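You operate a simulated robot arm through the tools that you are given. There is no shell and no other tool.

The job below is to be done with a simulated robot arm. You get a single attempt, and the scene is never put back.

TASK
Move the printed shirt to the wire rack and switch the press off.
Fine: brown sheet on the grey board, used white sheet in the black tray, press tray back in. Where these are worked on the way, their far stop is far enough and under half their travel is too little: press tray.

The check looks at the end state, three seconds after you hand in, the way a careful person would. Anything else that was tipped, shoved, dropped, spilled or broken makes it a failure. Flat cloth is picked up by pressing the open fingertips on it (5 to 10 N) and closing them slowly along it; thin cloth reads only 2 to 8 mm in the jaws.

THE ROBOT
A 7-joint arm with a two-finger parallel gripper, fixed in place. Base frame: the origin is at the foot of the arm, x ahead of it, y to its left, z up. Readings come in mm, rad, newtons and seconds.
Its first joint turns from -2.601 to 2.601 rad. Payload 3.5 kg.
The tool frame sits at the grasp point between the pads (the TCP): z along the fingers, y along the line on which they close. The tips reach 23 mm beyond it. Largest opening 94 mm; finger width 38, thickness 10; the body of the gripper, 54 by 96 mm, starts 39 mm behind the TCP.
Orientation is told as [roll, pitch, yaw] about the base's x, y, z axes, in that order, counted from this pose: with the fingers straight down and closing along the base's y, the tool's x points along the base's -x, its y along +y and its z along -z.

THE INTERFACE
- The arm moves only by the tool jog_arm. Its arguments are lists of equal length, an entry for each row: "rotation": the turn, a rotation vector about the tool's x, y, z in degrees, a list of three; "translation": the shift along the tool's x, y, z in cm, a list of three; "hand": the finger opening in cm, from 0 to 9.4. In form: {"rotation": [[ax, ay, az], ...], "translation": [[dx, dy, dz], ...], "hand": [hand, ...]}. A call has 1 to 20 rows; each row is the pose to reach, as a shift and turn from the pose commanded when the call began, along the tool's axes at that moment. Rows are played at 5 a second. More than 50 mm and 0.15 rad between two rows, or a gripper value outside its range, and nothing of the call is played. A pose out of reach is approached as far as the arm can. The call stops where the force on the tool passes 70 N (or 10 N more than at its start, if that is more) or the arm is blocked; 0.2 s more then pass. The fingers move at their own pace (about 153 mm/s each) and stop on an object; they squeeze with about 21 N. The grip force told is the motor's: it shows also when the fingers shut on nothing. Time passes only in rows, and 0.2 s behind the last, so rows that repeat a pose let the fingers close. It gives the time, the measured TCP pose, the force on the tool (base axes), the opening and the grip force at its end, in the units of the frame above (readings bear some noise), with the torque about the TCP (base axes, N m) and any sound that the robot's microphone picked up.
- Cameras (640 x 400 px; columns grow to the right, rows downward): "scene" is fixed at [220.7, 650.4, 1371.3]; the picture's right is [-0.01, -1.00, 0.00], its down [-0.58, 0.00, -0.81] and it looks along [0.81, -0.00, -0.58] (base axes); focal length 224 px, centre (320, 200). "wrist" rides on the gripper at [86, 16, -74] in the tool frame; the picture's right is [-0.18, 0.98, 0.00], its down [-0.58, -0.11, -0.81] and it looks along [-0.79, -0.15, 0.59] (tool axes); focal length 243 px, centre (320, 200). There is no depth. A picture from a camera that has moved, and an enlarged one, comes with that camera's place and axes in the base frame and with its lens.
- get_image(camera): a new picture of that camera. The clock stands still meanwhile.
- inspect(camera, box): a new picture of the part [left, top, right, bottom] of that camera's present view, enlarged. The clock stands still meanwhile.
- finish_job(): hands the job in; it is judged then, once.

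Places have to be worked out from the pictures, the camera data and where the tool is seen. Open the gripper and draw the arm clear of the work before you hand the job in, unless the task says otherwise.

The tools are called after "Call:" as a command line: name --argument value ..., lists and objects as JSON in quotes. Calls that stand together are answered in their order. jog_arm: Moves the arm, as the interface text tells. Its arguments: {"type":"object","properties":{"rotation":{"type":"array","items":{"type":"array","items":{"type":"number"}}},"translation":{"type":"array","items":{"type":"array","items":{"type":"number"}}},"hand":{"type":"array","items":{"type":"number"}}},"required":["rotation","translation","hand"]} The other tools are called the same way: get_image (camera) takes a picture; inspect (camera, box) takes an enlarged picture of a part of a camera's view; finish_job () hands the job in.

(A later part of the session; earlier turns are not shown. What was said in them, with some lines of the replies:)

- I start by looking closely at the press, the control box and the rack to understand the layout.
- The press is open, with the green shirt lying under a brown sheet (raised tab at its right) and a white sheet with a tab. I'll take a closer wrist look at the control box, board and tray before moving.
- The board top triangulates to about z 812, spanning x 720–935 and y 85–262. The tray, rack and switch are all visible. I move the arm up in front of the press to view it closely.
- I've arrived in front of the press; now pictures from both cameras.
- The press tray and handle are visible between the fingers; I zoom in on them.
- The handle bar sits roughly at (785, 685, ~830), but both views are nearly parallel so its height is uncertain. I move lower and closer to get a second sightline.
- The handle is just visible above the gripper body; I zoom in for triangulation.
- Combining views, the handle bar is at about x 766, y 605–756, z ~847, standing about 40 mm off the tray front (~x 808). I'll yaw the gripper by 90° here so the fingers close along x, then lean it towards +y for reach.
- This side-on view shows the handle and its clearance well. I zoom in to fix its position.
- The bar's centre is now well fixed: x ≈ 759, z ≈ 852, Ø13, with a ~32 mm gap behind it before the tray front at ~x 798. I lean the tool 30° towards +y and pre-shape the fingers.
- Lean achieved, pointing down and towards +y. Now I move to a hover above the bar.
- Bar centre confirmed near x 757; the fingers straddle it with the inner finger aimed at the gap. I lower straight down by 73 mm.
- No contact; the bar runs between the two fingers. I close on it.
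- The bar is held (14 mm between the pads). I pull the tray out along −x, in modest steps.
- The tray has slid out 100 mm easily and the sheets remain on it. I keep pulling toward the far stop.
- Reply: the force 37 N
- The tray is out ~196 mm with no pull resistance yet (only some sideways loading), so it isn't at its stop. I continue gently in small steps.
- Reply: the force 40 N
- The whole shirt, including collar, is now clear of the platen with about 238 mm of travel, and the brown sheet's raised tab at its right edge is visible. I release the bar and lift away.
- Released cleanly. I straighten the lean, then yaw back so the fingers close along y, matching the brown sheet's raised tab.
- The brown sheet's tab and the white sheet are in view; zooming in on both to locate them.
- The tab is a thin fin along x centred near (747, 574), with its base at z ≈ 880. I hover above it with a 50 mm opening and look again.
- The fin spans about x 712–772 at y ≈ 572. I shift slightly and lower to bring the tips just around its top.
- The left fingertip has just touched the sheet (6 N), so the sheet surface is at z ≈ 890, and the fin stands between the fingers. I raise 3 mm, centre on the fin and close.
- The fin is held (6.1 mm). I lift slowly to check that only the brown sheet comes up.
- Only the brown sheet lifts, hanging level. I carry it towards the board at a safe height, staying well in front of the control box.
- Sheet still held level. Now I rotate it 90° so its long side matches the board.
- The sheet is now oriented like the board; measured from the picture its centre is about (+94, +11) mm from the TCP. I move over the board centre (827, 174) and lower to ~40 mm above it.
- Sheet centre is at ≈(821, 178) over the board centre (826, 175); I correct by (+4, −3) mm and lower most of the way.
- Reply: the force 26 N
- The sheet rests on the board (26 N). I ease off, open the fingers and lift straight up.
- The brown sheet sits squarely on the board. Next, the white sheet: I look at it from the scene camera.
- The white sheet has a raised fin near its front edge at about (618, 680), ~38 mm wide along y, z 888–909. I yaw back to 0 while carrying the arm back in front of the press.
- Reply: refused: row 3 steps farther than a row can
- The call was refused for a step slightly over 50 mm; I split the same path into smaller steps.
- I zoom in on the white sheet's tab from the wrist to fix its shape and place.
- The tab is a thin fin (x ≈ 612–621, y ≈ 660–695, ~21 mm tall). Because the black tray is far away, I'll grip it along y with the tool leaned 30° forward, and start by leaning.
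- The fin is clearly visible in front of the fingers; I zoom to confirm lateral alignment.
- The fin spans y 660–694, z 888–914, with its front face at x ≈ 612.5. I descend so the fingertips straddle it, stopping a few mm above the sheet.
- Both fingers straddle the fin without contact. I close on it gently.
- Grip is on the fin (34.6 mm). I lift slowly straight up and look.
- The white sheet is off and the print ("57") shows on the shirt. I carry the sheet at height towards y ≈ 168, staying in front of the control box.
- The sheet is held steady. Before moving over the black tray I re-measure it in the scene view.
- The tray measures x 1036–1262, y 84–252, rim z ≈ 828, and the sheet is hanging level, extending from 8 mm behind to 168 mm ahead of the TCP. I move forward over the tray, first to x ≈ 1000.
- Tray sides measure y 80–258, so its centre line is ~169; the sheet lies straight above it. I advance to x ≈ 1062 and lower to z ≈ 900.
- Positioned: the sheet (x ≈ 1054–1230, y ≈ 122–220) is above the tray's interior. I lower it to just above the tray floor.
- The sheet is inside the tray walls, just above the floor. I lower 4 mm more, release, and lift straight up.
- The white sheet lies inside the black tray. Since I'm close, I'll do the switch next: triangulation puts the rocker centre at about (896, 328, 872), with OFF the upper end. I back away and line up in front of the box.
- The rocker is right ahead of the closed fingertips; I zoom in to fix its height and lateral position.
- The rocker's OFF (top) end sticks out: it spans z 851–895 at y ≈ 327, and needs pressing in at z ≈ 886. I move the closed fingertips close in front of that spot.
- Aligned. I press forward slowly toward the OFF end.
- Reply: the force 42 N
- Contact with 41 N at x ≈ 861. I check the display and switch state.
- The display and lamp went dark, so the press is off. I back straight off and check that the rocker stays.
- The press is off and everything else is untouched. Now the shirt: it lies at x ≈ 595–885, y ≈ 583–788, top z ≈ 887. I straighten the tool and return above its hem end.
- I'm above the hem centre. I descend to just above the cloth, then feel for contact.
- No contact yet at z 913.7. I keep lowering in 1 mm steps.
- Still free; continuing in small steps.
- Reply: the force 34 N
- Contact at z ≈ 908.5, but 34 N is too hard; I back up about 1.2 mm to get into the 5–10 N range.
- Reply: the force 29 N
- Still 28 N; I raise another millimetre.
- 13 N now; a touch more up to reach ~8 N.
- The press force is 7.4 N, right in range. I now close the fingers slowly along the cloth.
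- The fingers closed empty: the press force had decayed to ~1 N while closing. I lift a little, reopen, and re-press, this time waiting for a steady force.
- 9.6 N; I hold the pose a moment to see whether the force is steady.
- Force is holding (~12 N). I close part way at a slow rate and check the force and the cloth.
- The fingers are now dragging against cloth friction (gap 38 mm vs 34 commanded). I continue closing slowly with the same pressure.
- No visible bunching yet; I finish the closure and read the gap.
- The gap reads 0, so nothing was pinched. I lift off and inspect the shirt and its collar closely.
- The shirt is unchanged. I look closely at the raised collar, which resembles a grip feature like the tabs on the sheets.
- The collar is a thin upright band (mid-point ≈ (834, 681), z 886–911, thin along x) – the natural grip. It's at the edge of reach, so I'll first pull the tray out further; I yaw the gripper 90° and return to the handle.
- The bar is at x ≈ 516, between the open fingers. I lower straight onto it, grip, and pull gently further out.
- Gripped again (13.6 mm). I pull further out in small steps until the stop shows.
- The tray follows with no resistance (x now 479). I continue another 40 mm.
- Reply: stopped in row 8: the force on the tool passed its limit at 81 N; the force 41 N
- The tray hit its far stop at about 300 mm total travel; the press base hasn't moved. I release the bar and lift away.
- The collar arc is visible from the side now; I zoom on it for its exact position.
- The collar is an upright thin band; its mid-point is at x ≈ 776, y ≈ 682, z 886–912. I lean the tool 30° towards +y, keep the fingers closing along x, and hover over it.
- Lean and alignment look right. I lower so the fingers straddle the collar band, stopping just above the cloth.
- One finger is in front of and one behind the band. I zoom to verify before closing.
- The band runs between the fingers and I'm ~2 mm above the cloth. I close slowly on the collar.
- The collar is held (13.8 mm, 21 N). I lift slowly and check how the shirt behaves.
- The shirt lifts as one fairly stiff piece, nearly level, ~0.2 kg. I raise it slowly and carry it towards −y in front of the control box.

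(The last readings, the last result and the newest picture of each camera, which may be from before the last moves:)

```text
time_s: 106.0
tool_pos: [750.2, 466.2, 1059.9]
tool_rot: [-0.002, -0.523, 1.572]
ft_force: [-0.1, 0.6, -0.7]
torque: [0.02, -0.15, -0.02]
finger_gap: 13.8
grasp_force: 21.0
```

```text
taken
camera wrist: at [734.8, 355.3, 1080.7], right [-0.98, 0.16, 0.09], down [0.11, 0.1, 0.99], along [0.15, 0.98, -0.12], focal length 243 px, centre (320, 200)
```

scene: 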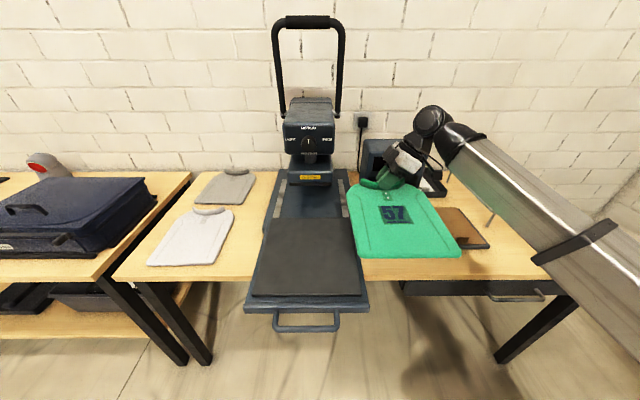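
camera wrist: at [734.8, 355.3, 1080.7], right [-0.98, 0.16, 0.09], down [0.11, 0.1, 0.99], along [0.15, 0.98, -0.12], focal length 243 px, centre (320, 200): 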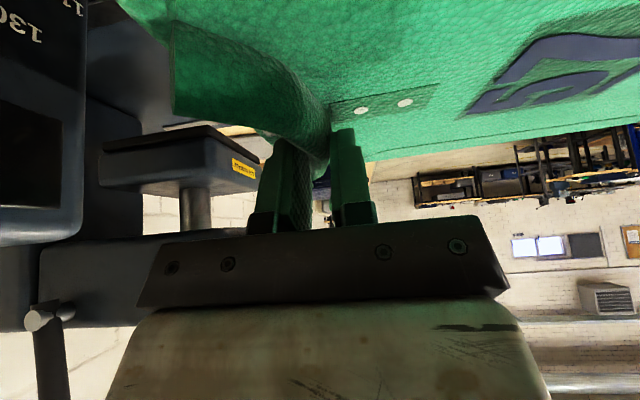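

Still held firmly and level. I now turn the shirt (yaw +90° → 0°) about the vertical while moving back and towards −y, away from the box.

Call:
jog_arm --rotation '[[3.75, 0, 6.495], [7.5, 0, 12.99], [11.25, 0, 19.485], [15, 0, 25.98], [18.75, 0, 32.475], [22.5, 0, 38.97], [26.25, 0, 45.465], [30, 0, 51.96], [33.75, 0, 58.455], [37.5, 0, 64.95], [41.25, 0, 71.445], [45, 0, 77.94]]' --translation '[[0.7, 0.8, -0.4], [1.6, 1.6, -0.9], [2.6, 2.4, -1.5], [3.6, 3.2, -2.1], [4.6, 4.0, -2.7], [5.6, 4.6, -3.2], [6.6, 5.2, -3.8], [7.6, 5.6, -4.4], [8.6, 6.0, -5.0], [9.6, 6.0, -5.5], [10.6, 6.0, -6.1], [11.8, 6.0, -6.8]]' --hand '[0, 0, 0, 0, 0, 0, 0, 0, 0, 0, 0, 0]'

Call:
get_image --camera "scene"

Call:
get_image --camera "wrist"

```text
time_s: 108.6
tool_pos: [691.2, 330.8, 1062.5]
tool_rot: [0.002, -0.525, -0.002]
ft_force: [0.2, 0.1, -1.4]
torque: [-0.17, -0.01, 0.02]
finger_gap: 14.0
grasp_force: 21.0
```

```text
taken
```

scene: 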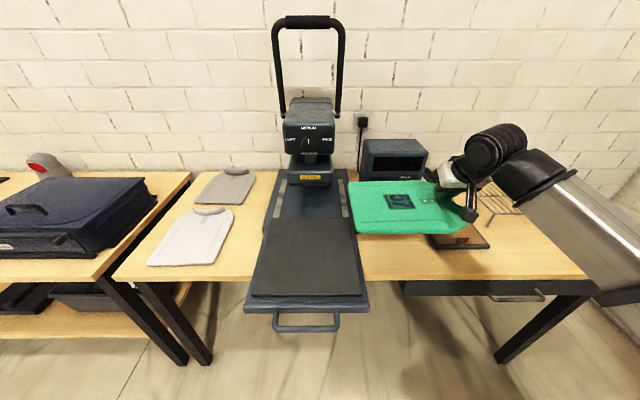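

```text
taken
camera wrist: at [580.0, 347.6, 1083.0], right [0.16, 0.98, 0.09], down [0.1, -0.11, 0.99], along [0.98, -0.15, -0.11], focal length 243 px, centre (320, 200)
```

wrist: 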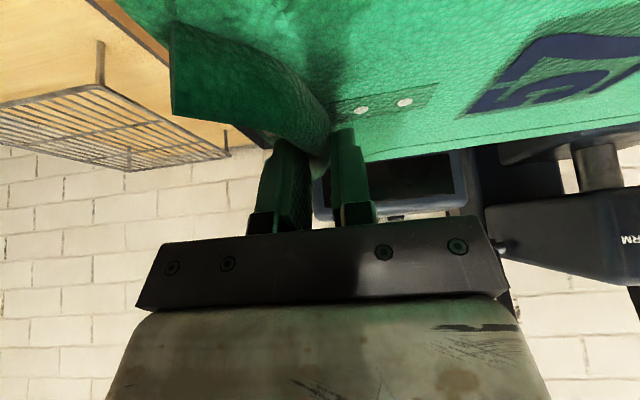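

Turned cleanly. Now I carry it along −y to y ≈ −135.

Call:
jog_arm --rotation '[[0, 0, 0], [0, 0, 0], [0, 0, 0], [0, 0, 0], [0, 0, 0], [0, 0, 0], [0, 0, 0], [0, 0, 0], [0, 0, 0], [0, 0, 0], [0, 0, 0], [0, 0, 0], [0, 0, 0], [0, 0, 0]]' --translation '[[0, -1.5, 0], [0, -4.0, 0], [0, -7.5, 0], [0, -11.2, 0], [0, -15.0, 0], [0, -18.8, 0], [0, -22.6, 0], [0, -26.4, 0], [0, -30.2, 0], [0, -34.0, 0], [0, -37.8, 0], [0, -41.4, 0], [0, -44.6, 0], [0, -46.6, 0]]' --hand '[0, 0, 0, 0, 0, 0, 0, 0, 0, 0, 0, 0, 0, 0]'

Call:
jog_arm --rotation '[[3.75, 0, 6.495], [7.5, 0, 12.99], [11.25, 0, 19.485], [15, 0, 25.98], [18.75, 0, 32.475], [22.5, 0, 38.97], [26.25, 0, 45.465], [30, 0, 51.96], [33.75, 0, 58.455], [37.5, 0, 64.95], [41.25, 0, 71.445], [45, 0, 77.94]]' --translation '[[0, 0, 0], [0, 0, 0], [0, 0, 0], [0, 0, 0], [0, 0, 0], [0, 0, 0], [0, 0, 0], [0, 0, 0], [0, 0, 0], [0, 0, 0], [0, 0, 0], [0, 0, 0]]' --hand '[0, 0, 0, 0, 0, 0, 0, 0, 0, 0, 0, 0]'

Call:
get_image --camera "scene"

Call:
get_image --camera "wrist"

```text
time_s: 111.6
tool_pos: [690.1, -134.5, 1060.9]
tool_rot: [0.001, -0.525, -0.002]
ft_force: [0.2, -0.4, -1.0]
torque: [-0.15, 0.0, 0.02]
finger_gap: 13.8
grasp_force: 21.3
```

```text
time_s: 114.2
tool_pos: [690.0, -135.2, 1062.0]
tool_rot: [0.001, -0.522, -1.573]
ft_force: [-0.3, 0.3, -1.3]
torque: [0.03, 0.17, -0.01]
finger_gap: 13.6
grasp_force: 20.5
```

```text
taken
```

scene: 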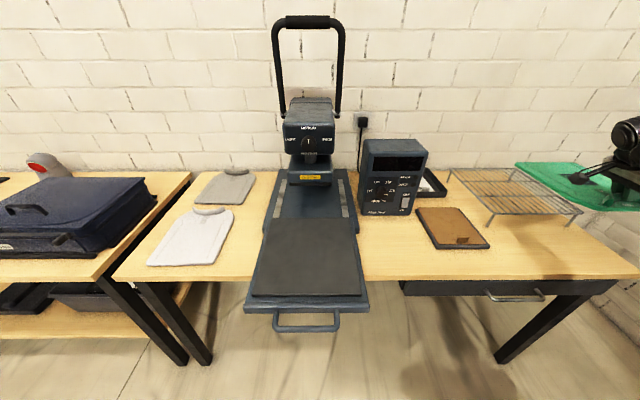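

```text
taken
camera wrist: at [708.8, -22.5, 1082.3], right [0.98, -0.16, 0.09], down [-0.11, -0.1, 0.99], along [-0.15, -0.98, -0.12], focal length 243 px, centre (320, 200)
```

wrist: 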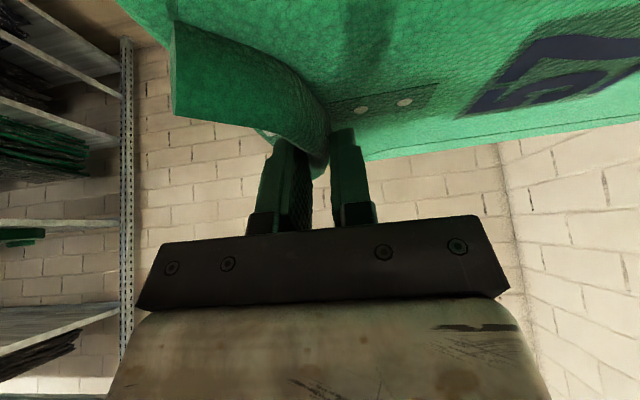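

Now the shirt points away from the robot over the rack side. I zoom in to measure the rack and shirt.

Call:
inspect --camera "scene" --box '[430, 110, 640, 240]'

```text
3.05 times, centred on (535, 175) of scene
camera zoom: at [220.7, 650.4, 1371.3], right [-0.01, -1.0, 0.0], down [-0.58, 0.0, -0.81], along [0.81, 0.0, -0.58], focal length 681 px, centre (-335, 276)
```

zoom: 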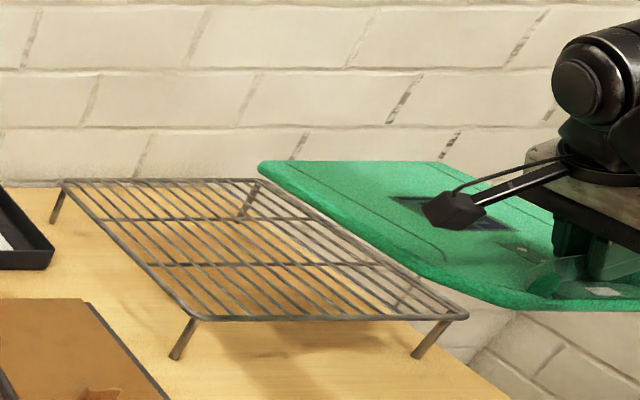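

Rack: x 846–1192, y −309..+12, top z ≈ 858; the shirt's centre is ≈ (+104, −6) from the TCP, so the TCP target is (915, −142). I move forward over the rack at height.

Call:
jog_arm --rotation '[[0, 0, 0], [0, 0, 0], [0, 0, 0], [0, 0, 0], [0, 0, 0], [0, 0, 0], [0, 0, 0], [0, 0, 0], [0, 0, 0]]' --translation '[[0, 1.2, 0], [-0.1, 3.5, 0.1], [-0.2, 6.5, 0.1], [-0.3, 9.8, 0.2], [-0.4, 13.1, 0.2], [-0.5, 16.4, 0.3], [-0.6, 19.4, 0.35], [-0.6, 21.5, 0.35], [-0.6, 22.5, 0.35]]' --hand '[0, 0, 0, 0, 0, 0, 0, 0, 0]'

Call:
inspect --camera "scene" --box '[430, 100, 640, 240]'

Call:
get_image --camera "wrist"

```text
time_s: 116.2
tool_pos: [914.8, -142.6, 1060.6]
tool_rot: [0.001, -0.524, -1.572]
ft_force: [-0.2, -0.3, -2.1]
torque: [-0.02, 0.18, -0.02]
finger_gap: 13.9
grasp_force: 20.8
```

```text
2.86 times, centred on (535, 170) of scene
camera zoom: at [220.7, 650.4, 1371.3], right [-0.01, -1.0, 0.0], down [-0.58, 0.0, -0.81], along [0.81, 0.0, -0.58], focal length 639 px, centre (-294, 286)
```

zoom: 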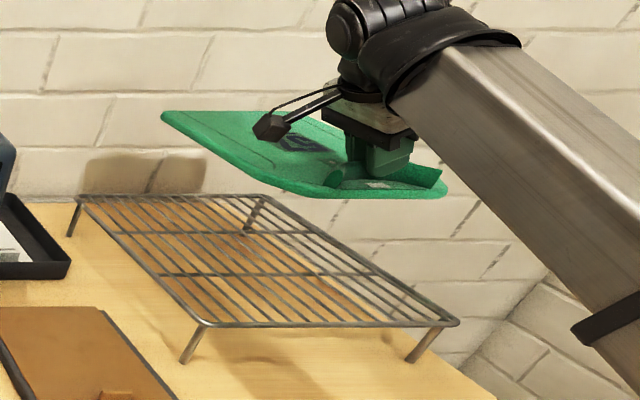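

```text
taken
camera wrist: at [932.9, -30.8, 1082.3], right [0.98, -0.16, 0.09], down [-0.11, -0.1, 0.99], along [-0.15, -0.98, -0.12], focal length 243 px, centre (320, 200)
```

wrist: 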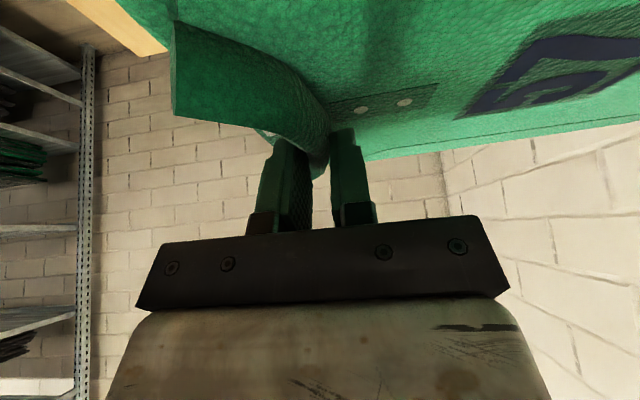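

Well centred over the rack. I lower most of the way, to about 25 mm above it.

Call:
jog_arm --rotation '[[0, 0, 0], [0, 0, 0], [0, 0, 0], [0, 0, 0], [0, 0, 0], [0, 0, 0], [0, 0, 0]]' --translation '[[0.7, 0, 1.2], [1.8, 0, 3.1], [3.0, 0, 5.2], [4.2, 0, 7.3], [5.3, 0, 9.2], [5.9, 0, 10.2], [6.2, 0, 10.8]]' --hand '[0, 0, 0, 0, 0, 0, 0]'

Call:
inspect --camera "scene" --box '[430, 100, 640, 240]'

Call:
get_image --camera "wrist"

```text
time_s: 117.8
tool_pos: [916.3, -143.0, 938.1]
tool_rot: [0.002, -0.521, -1.573]
ft_force: [0.1, 0.0, -1.9]
torque: [-0.03, 0.16, 0.0]
finger_gap: 13.9
grasp_force: 20.9
```

```text
2.86 times, centred on (535, 170) of scene
camera zoom: at [220.7, 650.4, 1371.3], right [-0.01, -1.0, 0.0], down [-0.58, 0.0, -0.81], along [0.81, 0.0, -0.58], focal length 639 px, centre (-294, 286)
```

zoom: 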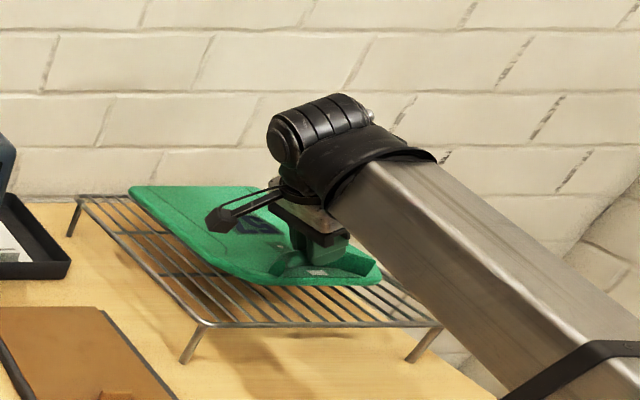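

```text
taken
camera wrist: at [933.0, -30.5, 957.4], right [0.98, -0.16, 0.09], down [-0.11, -0.1, 0.99], along [-0.15, -0.98, -0.12], focal length 243 px, centre (320, 200)
```

wrist: 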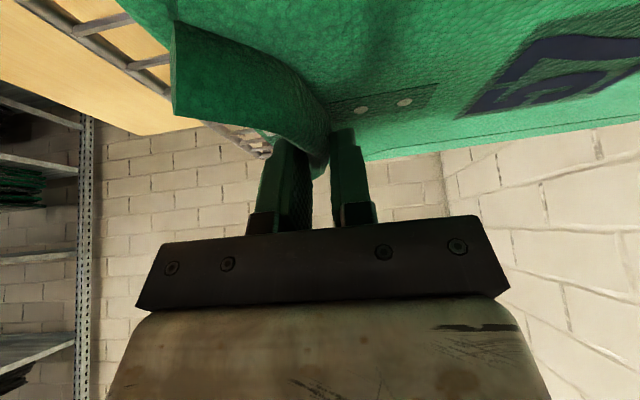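

The shirt is over the rack with good margins. I continue downward slowly, watching for contact.

Call:
jog_arm --rotation '[[0, 0, 0], [0, 0, 0], [0, 0, 0], [0, 0, 0]]' --translation '[[0.25, 0, 0.43], [0.5, 0, 0.87], [0.75, 0, 1.3], [0.9, 0, 1.56]]' --hand '[0, 0, 0, 0]'

Call:
jog_arm --rotation '[[0, 0, 0], [0, 0, 0], [0, 0, 0]]' --translation '[[0.15, 0, 0.26], [0.3, 0, 0.52], [0.4, 0, 0.69]]' --hand '[0, 0, 0]'

Call:
inspect --camera "scene" --box '[430, 100, 640, 240]'

```text
time_s: 118.8
tool_pos: [916.4, -142.9, 921.0]
tool_rot: [0.004, -0.525, -1.574]
ft_force: [1.2, 3.6, 36.2]
torque: [0.13, 0.03, -0.04]
finger_gap: 13.7
grasp_force: 20.9
```

```text
time_s: 119.5
tool_pos: [915.1, -143.6, 918.3]
tool_rot: [0.006, -0.527, -1.574]
ft_force: [-4.8, 4.6, 19.2]
torque: [0.51, 0.23, 0.0]
finger_gap: 13.6
grasp_force: 20.8
stopped in row 3: the force on the tool passed its limit at 75 N (the readings are from after the stop); the commanded pose is now the measured one
```

```text
2.86 times, centred on (535, 170) of scene
camera zoom: at [220.7, 650.4, 1371.3], right [-0.01, -1.0, 0.0], down [-0.58, 0.0, -0.81], along [0.81, 0.0, -0.58], focal length 639 px, centre (-294, 286)
```

zoom: 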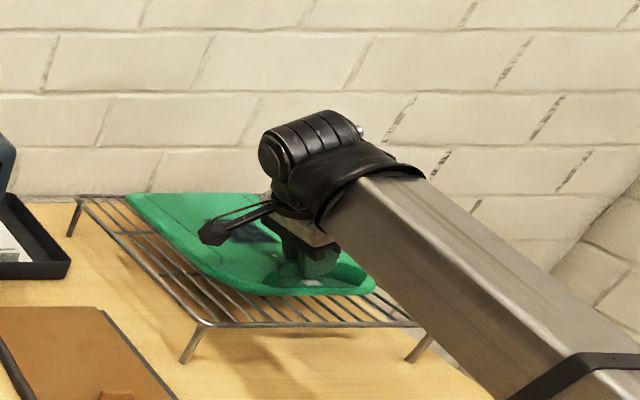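

The shirt is resting on the rack. I ease the pressure off, open the fingers and withdraw along the tool axis.

Call:
jog_arm --rotation '[[0, 0, 0], [0, 0, 0], [0, 0, 0], [0, 0, 0], [0, 0, 0]]' --translation '[[-0.05, 0, -0.1], [-0.05, 0, -0.1], [-0.05, 0, -0.1], [-0.05, 0, -0.1], [-0.05, 0, -0.1]]' --hand '[1.4, 2.0, 2.8, 3.6, 4.0]'

Call:
get_image --camera "wrist"

Call:
inspect --camera "scene" --box '[430, 100, 640, 240]'

```text
time_s: 120.7
tool_pos: [916.0, -144.0, 918.5]
tool_rot: [0.006, -0.527, -1.575]
ft_force: [10.7, -2.5, 21.7]
torque: [0.03, -0.09, -0.04]
finger_gap: 33.3
grasp_force: 0.1
```

```text
taken
camera wrist: at [933.5, -30.9, 938.5], right [0.98, -0.16, 0.1], down [-0.11, -0.1, 0.99], along [-0.15, -0.98, -0.11], focal length 243 px, centre (320, 200)
```

wrist: 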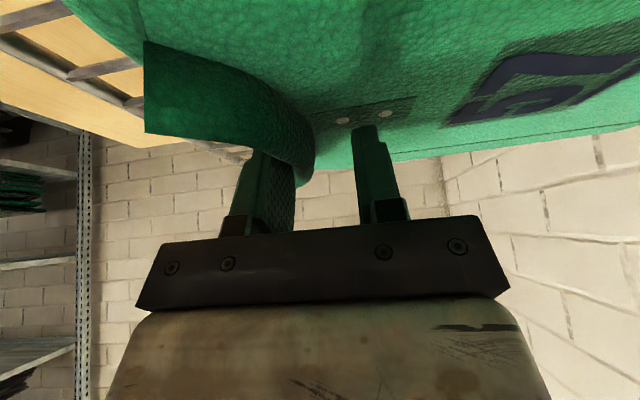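

```text
2.86 times, centred on (535, 170) of scene
camera zoom: at [220.7, 650.4, 1371.3], right [-0.01, -1.0, 0.0], down [-0.58, 0.0, -0.81], along [0.81, 0.0, -0.58], focal length 639 px, centre (-294, 286)
```

zoom: 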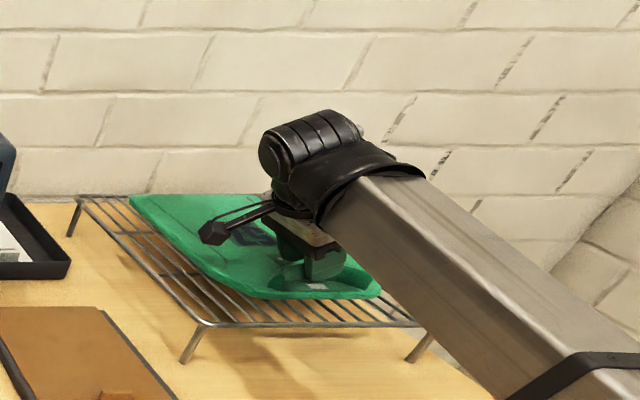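

The fingertips are lightly pressing on the shirt surface. I rise along the tool axis first, then open wider.

Call:
jog_arm --rotation '[[0, 0, 0], [0, 0, 0], [0, 0, 0], [0, 0, 0], [0, 0, 0], [0, 0, 0], [0, 0, 0], [0, 0, 0]]' --translation '[[-0.1, 0, -0.17], [-0.2, 0, -0.35], [-0.4, 0, -0.7], [-0.6, 0, -1.5], [-0.8, 0, -3.5], [-1.0, 0, -6.5], [-1.2, 0, -10], [-1.4, 0, -14]]' --hand '[3.3, 3.3, 3.3, 3.5, 3.8, 4, 4, 4]'

Call:
get_image --camera "wrist"

Call:
inspect --camera "scene" --box '[430, 100, 640, 240]'

```text
time_s: 122.5
tool_pos: [915.2, -85.3, 1045.8]
tool_rot: [0.004, -0.525, -1.574]
ft_force: [0.2, -1.1, -0.9]
torque: [0.01, -0.06, 0.02]
finger_gap: 40.0
grasp_force: 0.0
```

```text
taken
camera wrist: at [931.9, 27.5, 1066.3], right [0.98, -0.16, 0.1], down [-0.11, -0.1, 0.99], along [-0.15, -0.98, -0.11], focal length 243 px, centre (320, 200)
```

wrist: 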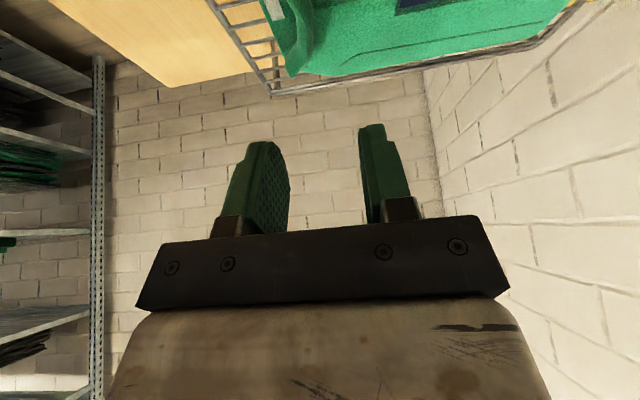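

```text
2.86 times, centred on (535, 170) of scene
camera zoom: at [220.7, 650.4, 1371.3], right [-0.01, -1.0, 0.0], down [-0.58, 0.0, -0.81], along [0.81, 0.0, -0.58], focal length 639 px, centre (-294, 286)
```

zoom: 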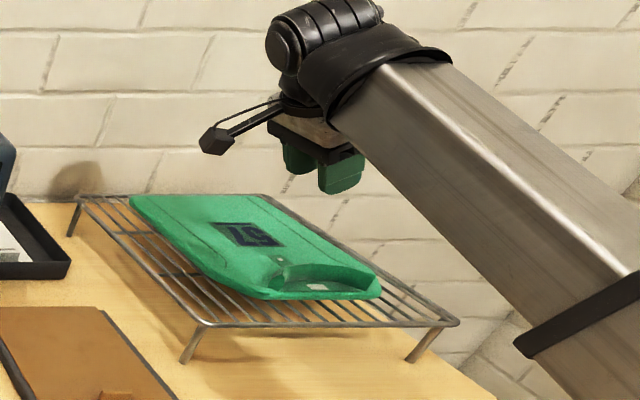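

The shirt lies flat on the rack, print up, fully supported. Now back to the press to push the tray in: I retreat and turn the tool back towards yaw 0 on the way.

Call:
jog_arm --rotation '[[0, 0, 0], [0, 0, 0], [0, 0, 0], [0, 0, 0], [0, 0, 0], [0, 0, 0], [-3.75, 0, -6.495], [-7.5, 0, -12.99], [-11.25, 0, -19.485], [-15, 0, -25.98], [-18.75, 0, -32.475], [-22.5, 0, -38.97], [-26.25, 0, -45.465], [-30, 0, -51.96], [-33.75, 0, -58.455], [-37.5, 0, -64.95], [-41.25, 0, -71.445], [-45, 0, -77.94]]' --translation '[[-0.2, -4, -0.3], [-0.4, -8, -0.6], [-0.6, -12, -0.9], [-0.8, -16, -1.2], [-1.0, -20, -1.5], [-1.0, -22.5, -1.7], [1.17, -22.8, -2.95], [3.33, -23.2, -4.2], [5.5, -23.5, -5.45], [7.66, -23.8, -6.7], [9.83, -24.2, -7.95], [11.99, -24.5, -9.2], [14.16, -24.8, -10.45], [16.32, -25.2, -11.7], [18.49, -25.5, -12.95], [20.65, -25.8, -14.2], [22.8, -26.2, -15.45], [24.98, -26.5, -16.7]]' --hand '[4, 4, 4, 4, 4, 4, 4, 4, 4, 4, 4, 4, 4, 4, 4, 4, 4, 4]'

Call:
inspect --camera "scene" --box '[430, 100, 640, 240]'

```text
time_s: 126.3
tool_pos: [650.9, 216.0, 1063.1]
tool_rot: [-0.005, -0.527, 0.004]
ft_force: [-0.6, -1.0, 0.1]
torque: [-0.02, 0.01, -0.03]
finger_gap: 40.1
grasp_force: 0.1
```

```text
2.86 times, centred on (535, 170) of scene
camera zoom: at [220.7, 650.4, 1371.3], right [-0.01, -1.0, 0.0], down [-0.58, 0.0, -0.81], along [0.81, 0.0, -0.58], focal length 639 px, centre (-294, 286)
```

zoom: 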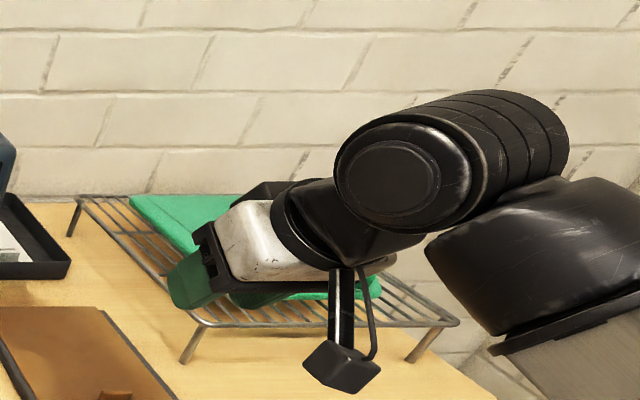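

The arm is clear of the rack. I continue to the tray handle, turning to yaw +90° on the way.

Call:
jog_arm --rotation '[[-3.75, 0, -6.495], [-7.5, 0, -12.99], [-11.25, 0, -19.485], [-15, 0, -25.98], [-18.75, 0, -32.475], [-22.5, 0, -38.97], [-26.25, 0, -45.465], [-30, 0, -51.96], [-33.75, 0, -58.455], [-37.5, 0, -64.95], [-41.25, 0, -71.445], [-45, 0, -77.94]]' --translation '[[1.78, 3.75, -0.26], [3.56, 7.5, -0.5], [5.34, 11.25, -0.8], [7.1, 15.0, -1.0], [8.9, 18.75, -1.3], [10.7, 22.5, -1.5], [12.5, 26.25, -1.8], [14.2, 30.0, -2.0], [16.0, 33.75, -2.3], [17.8, 37.5, -2.6], [19.6, 41.25, -2.8], [21.3, 45.0, -3.1]]' --hand '[4, 4, 4, 4, 4, 4, 4, 4, 4.6, 4.6, 4.6, 4.6]'

Call:
get_image --camera "wrist"

Call:
get_image --camera "scene"

```text
time_s: 128.9
tool_pos: [451.7, 666.2, 981.5]
tool_rot: [-0.005, -0.522, 1.573]
ft_force: [-0.8, 0.7, -0.8]
torque: [0.01, -0.03, -0.02]
finger_gap: 46.1
grasp_force: 0.0
```

```text
taken
camera wrist: at [435.0, 553.8, 1001.9], right [-0.98, 0.16, 0.09], down [0.1, 0.1, 0.99], along [0.15, 0.98, -0.12], focal length 243 px, centre (320, 200)
```

wrist: 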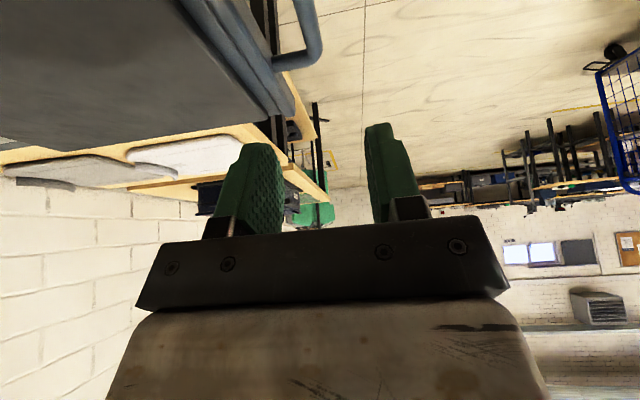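

```text
taken
```

scene: 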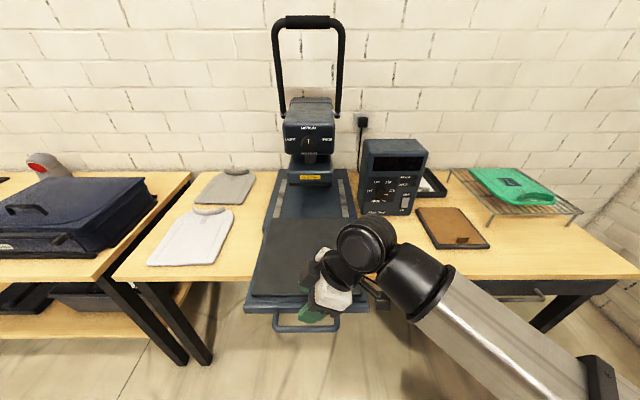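

The bar is at x ≈ 456 between the fingers. I lower onto it and grip.

Call:
jog_arm --rotation '[[0, 0, 0], [0, 0, 0], [0, 0, 0], [0, 0, 0], [0, 0, 0], [0, 0, 0]]' --translation '[[1.3, 0, 2.2], [2.7, 0, 4.7], [4.1, 0, 7.1], [5.2, 0, 9.0], [6.0, 0, 10.4], [6.3, 0, 10.95]]' --hand '[4.6, 4.6, 4.6, 4.6, 4.6, 4.6]'

Call:
get_image --camera "wrist"

Call:
jog_arm --rotation '[[0, 0, 0], [0, 0, 0], [0, 0, 0], [0, 0, 0], [0, 0, 0]]' --translation '[[0, 0, 0], [0, 0, 0], [0, 0, 0], [0, 0, 0], [0, 0, 0]]' --hand '[3.5, 2.5, 1.5, 0.8, 0.8]'

```text
time_s: 130.3
tool_pos: [451.2, 666.0, 854.5]
tool_rot: [-0.005, -0.522, 1.574]
ft_force: [0.3, 0.0, -0.2]
torque: [0.01, 0.0, 0.04]
finger_gap: 46.2
grasp_force: 0.0
```

```text
taken
camera wrist: at [436.2, 553.6, 876.1], right [-0.98, 0.16, 0.09], down [0.1, 0.1, 0.99], along [0.15, 0.98, -0.12], focal length 243 px, centre (320, 200)
```

wrist: 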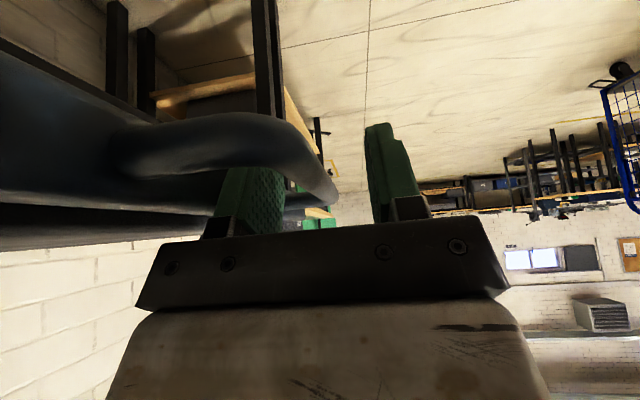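

```text
time_s: 131.5
tool_pos: [454.1, 666.3, 855.1]
tool_rot: [-0.008, -0.521, 1.573]
ft_force: [25.4, -0.6, 1.1]
torque: [-0.08, -0.06, 0.47]
finger_gap: 19.3
grasp_force: 12.3
```

The bar is captured (the tray is against its out-stop, so the fingers aren't fully seated yet). I push the tray inward along +x.

Call:
jog_arm --rotation '[[0, 0, 0], [0, 0, 0], [0, 0, 0], [0, 0, 0], [0, 0, 0], [0, 0, 0], [0, 0, 0], [0, 0, 0], [0, 0, 0], [0, 0, 0]]' --translation '[[0, -0.5, 0], [0, -1.2, 0], [0, -2.4, 0], [0, -3.9, 0], [0, -5.4, 0], [0, -6.9, 0], [0, -8.4, 0], [0, -9.9, 0], [0, -11.4, 0], [0, -12.9, 0]]' --hand '[0.8, 0.8, 0.8, 0.8, 0.8, 0.8, 0.8, 0.8, 0.8, 0.8]'

Call:
get_image --camera "scene"

```text
time_s: 133.7
tool_pos: [579.5, 665.6, 855.8]
tool_rot: [-0.005, -0.52, 1.574]
ft_force: [1.3, -0.1, -9.9]
torque: [-1.25, -0.08, 1.58]
finger_gap: 14.1
grasp_force: 44.4
```

```text
taken
```

scene: 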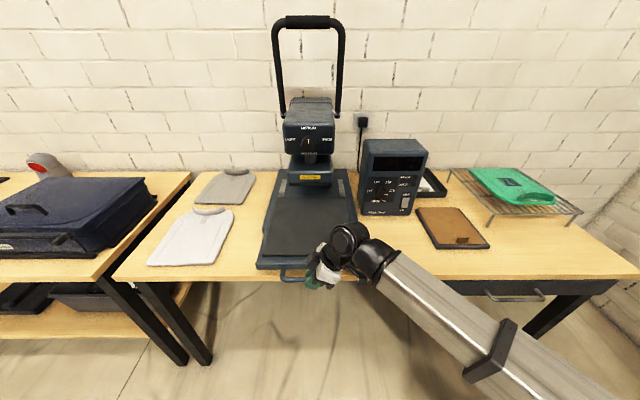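

The tray is sliding in smoothly. I keep pushing towards the in-stop.

Call:
jog_arm --rotation '[[0, 0, 0], [0, 0, 0], [0, 0, 0], [0, 0, 0], [0, 0, 0], [0, 0, 0], [0, 0, 0], [0, 0, 0], [0, 0, 0], [0, 0, 0], [0, 0, 0], [0, 0, 0]]' --translation '[[0, -1.0, 0], [0, -2.5, 0], [0, -4.0, 0], [0, -5.5, 0], [0, -7.0, 0], [0, -8.5, 0], [0, -10.0, 0], [0, -11.5, 0], [0, -13.0, 0], [0, -14.3, 0], [0, -15.3, 0], [0, -16.0, 0]]' --hand '[0.8, 0.8, 0.8, 0.8, 0.8, 0.8, 0.8, 0.8, 0.8, 0.8, 0.8, 0.8]'

Call:
jog_arm --rotation '[[0, 0, 0], [0, 0, 0], [0, 0, 0], [0, 0, 0], [0, 0, 0], [0, 0, 0], [0, 0, 0]]' --translation '[[0, -0.3, 0], [0, -0.6, 0], [0, -0.9, 0], [0, -1.2, 0], [0, -1.5, 0], [0, -1.8, 0], [0, -2.1, 0]]' --hand '[0.8, 0.8, 0.8, 0.8, 0.8, 0.8, 0.8]'

Call:
inspect --camera "scene" --box '[240, 130, 400, 250]'

```text
time_s: 136.3
tool_pos: [741.3, 664.3, 856.3]
tool_rot: [-0.004, -0.519, 1.572]
ft_force: [-1.2, 8.8, -35.2]
torque: [-0.18, 0.01, 1.54]
finger_gap: 14.1
grasp_force: 44.9
```

```text
time_s: 137.9
tool_pos: [756.4, 664.9, 856.1]
tool_rot: [0.005, -0.519, 1.574]
ft_force: [-42.6, 1.3, -36.4]
torque: [0.46, 0.03, 1.06]
finger_gap: 13.7
grasp_force: 45.0
```

```text
3.33 times, centred on (320, 190) of scene
camera zoom: at [220.7, 650.4, 1371.3], right [-0.01, -1.0, 0.0], down [-0.58, 0.0, -0.81], along [0.81, 0.0, -0.58], focal length 745 px, centre (320, 233)
```

zoom: 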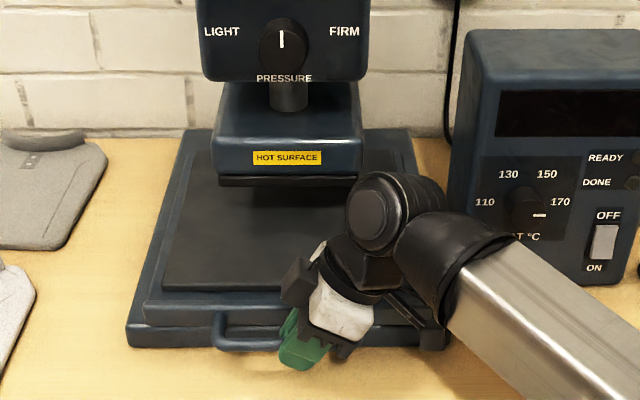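

The tray is against its in-stop (x ≈ 756, 43 N reaction), as at the start. I open the fingers in place and lift off.

Call:
jog_arm --rotation '[[0, 0, 0], [0, 0, 0], [0, 0, 0], [0, 0, 0], [0, 0, 0], [0, 0, 0], [0, 0, 0], [0, 0, 0], [0, 0, 0]]' --translation '[[0, 0.2, 0], [0, 0.4, 0], [0, 0.5, 0], [0, 0.5, 0], [-0.5, 0.5, -0.87], [-1.5, 0.5, -2.6], [-3.0, 0.5, -5.2], [-5.0, 0.5, -8.66], [-7.0, 0.5, -12.1]]' --hand '[2.5, 3.8, 4.0, 4.0, 4.0, 4.0, 4.0, 4.0, 4.0]'

Call:
get_image --camera "scene"

Call:
get_image --camera "wrist"

```text
time_s: 139.9
tool_pos: [757.9, 665.7, 997.6]
tool_rot: [-0.004, -0.52, 1.573]
ft_force: [-0.4, -0.1, 0.4]
torque: [0.02, 0.02, 0.04]
finger_gap: 40.1
grasp_force: 0.1
```

```text
taken
```

scene: 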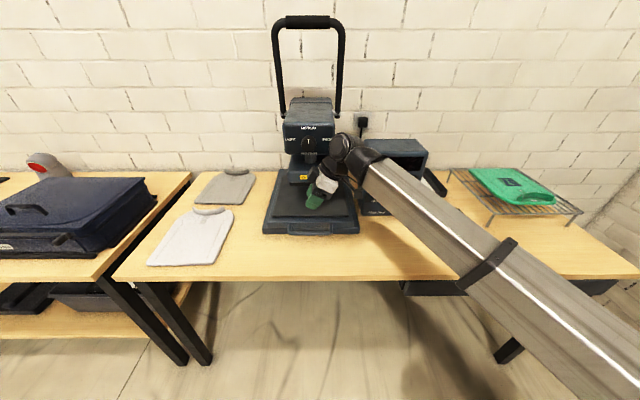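

```text
taken
camera wrist: at [741.8, 554.0, 1018.0], right [-0.98, 0.16, 0.09], down [0.1, 0.1, 0.99], along [0.15, 0.98, -0.12], focal length 243 px, centre (320, 200)
```

wrist: 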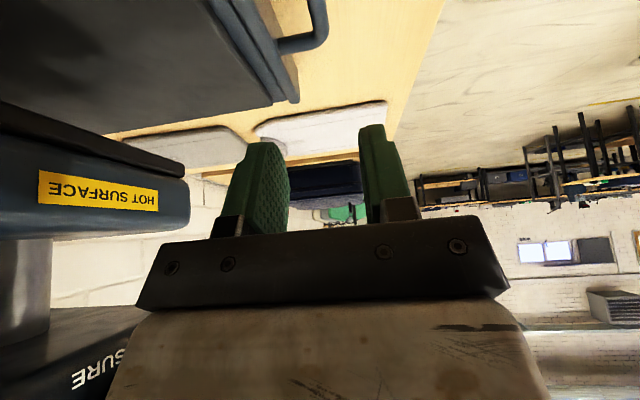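

The tray is back in and the handle released. I withdraw the arm backwards and up, clear of the work.

Call:
jog_arm --rotation '[[0, 0, 0], [0, 0, 0], [0, 0, 0], [0, 0, 0], [0, 0, 0], [0, 0, 0], [0, 0, 0], [0, 0, 0], [0, 0, 0], [0, 0, 0], [0, 0, 0], [0, 0, 0], [0, 0, 0]]' --translation '[[-0.5, 3.6, -0.9], [-1.0, 7.2, -1.7], [-1.5, 10.8, -2.6], [-2.0, 14.4, -3.5], [-2.5, 18.0, -4.3], [0.5, 18.3, -6.6], [3.5, 18.5, -8.9], [6.5, 18.8, -11.2], [9.5, 19.0, -13.6], [12.5, 19.3, -15.9], [15.5, 19.5, -18.2], [18.5, 19.8, -20.5], [21.5, 20.0, -22.8]]' --hand '[5, 6, 6, 6, 6, 6, 6, 6, 6, 6, 6, 6, 6]'

Call:
get_image --camera "scene"

Call:
inspect --camera "scene" --box '[240, 130, 440, 250]'

Call:
inspect --camera "scene" --box '[400, 140, 600, 260]'

```text
time_s: 142.7
tool_pos: [557.0, 366.7, 1084.9]
tool_rot: [-0.006, -0.52, 1.572]
ft_force: [0.2, 0.0, -0.2]
torque: [-0.02, -0.03, -0.02]
finger_gap: 60.1
grasp_force: 0.1
```

```text
taken
```

scene: 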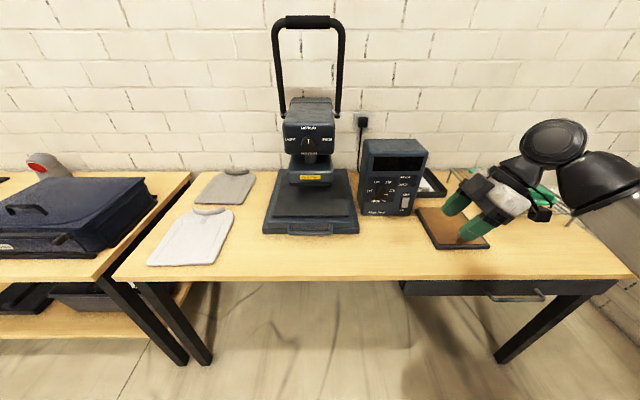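

```text
3.20 times, centred on (340, 190) of scene
camera zoom: at [220.7, 650.4, 1371.3], right [-0.01, -1.0, 0.0], down [-0.58, 0.0, -0.81], along [0.81, 0.0, -0.58], focal length 715 px, centre (256, 232)
```

zoom: 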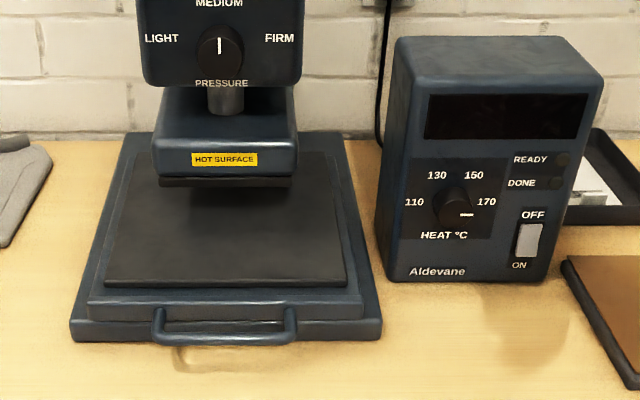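

```text
3.20 times, centred on (500, 200) of scene
camera zoom: at [220.7, 650.4, 1371.3], right [-0.01, -1.0, 0.0], down [-0.58, 0.0, -0.81], along [0.81, 0.0, -0.58], focal length 715 px, centre (-256, 200)
```

zoom: 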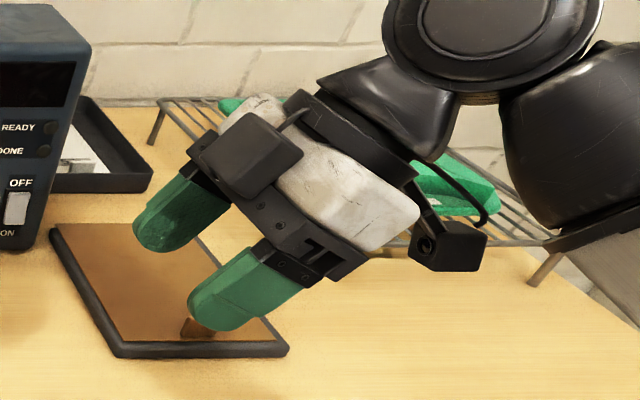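

Everything is in its end state. The shirt lies flat on the rack, the brown sheet is on the grey board and the white sheet is in the black tray. The press tray is fully in, and the switch is OFF with the display dark. The arm is clear with the gripper open, so I hand in.

Call:
finish_job

```text
The job is handed in.
```

The printed shirt is on the wire rack and the press is switched off. I've handed the job in and don't have the check's result yet.

- **Shirt:** it lies flat on the rack, print side up. I measured it well inside the rack edges on all sides.
- **Press:** the switch is on OFF, and the display and both lamps are dark.
- **Brown sheet:** it sits squarely on the grey board.
- **White sheet:** it lies inside the black tray.
- **Press tray:** I pulled it out to its far stop (about 300 mm) and pushed it back in until it stopped at its starting position.

The arm is drawn back with the gripper open, and the last scene pictures showed nothing else moved. I picked the shirt up by its raised collar, because pressing and closing on the flat cloth twice caught nothing. Lowering it onto the rack briefly pressed harder than intended, about 75 N before the arm stopped itself. The rack did not appear to shift.
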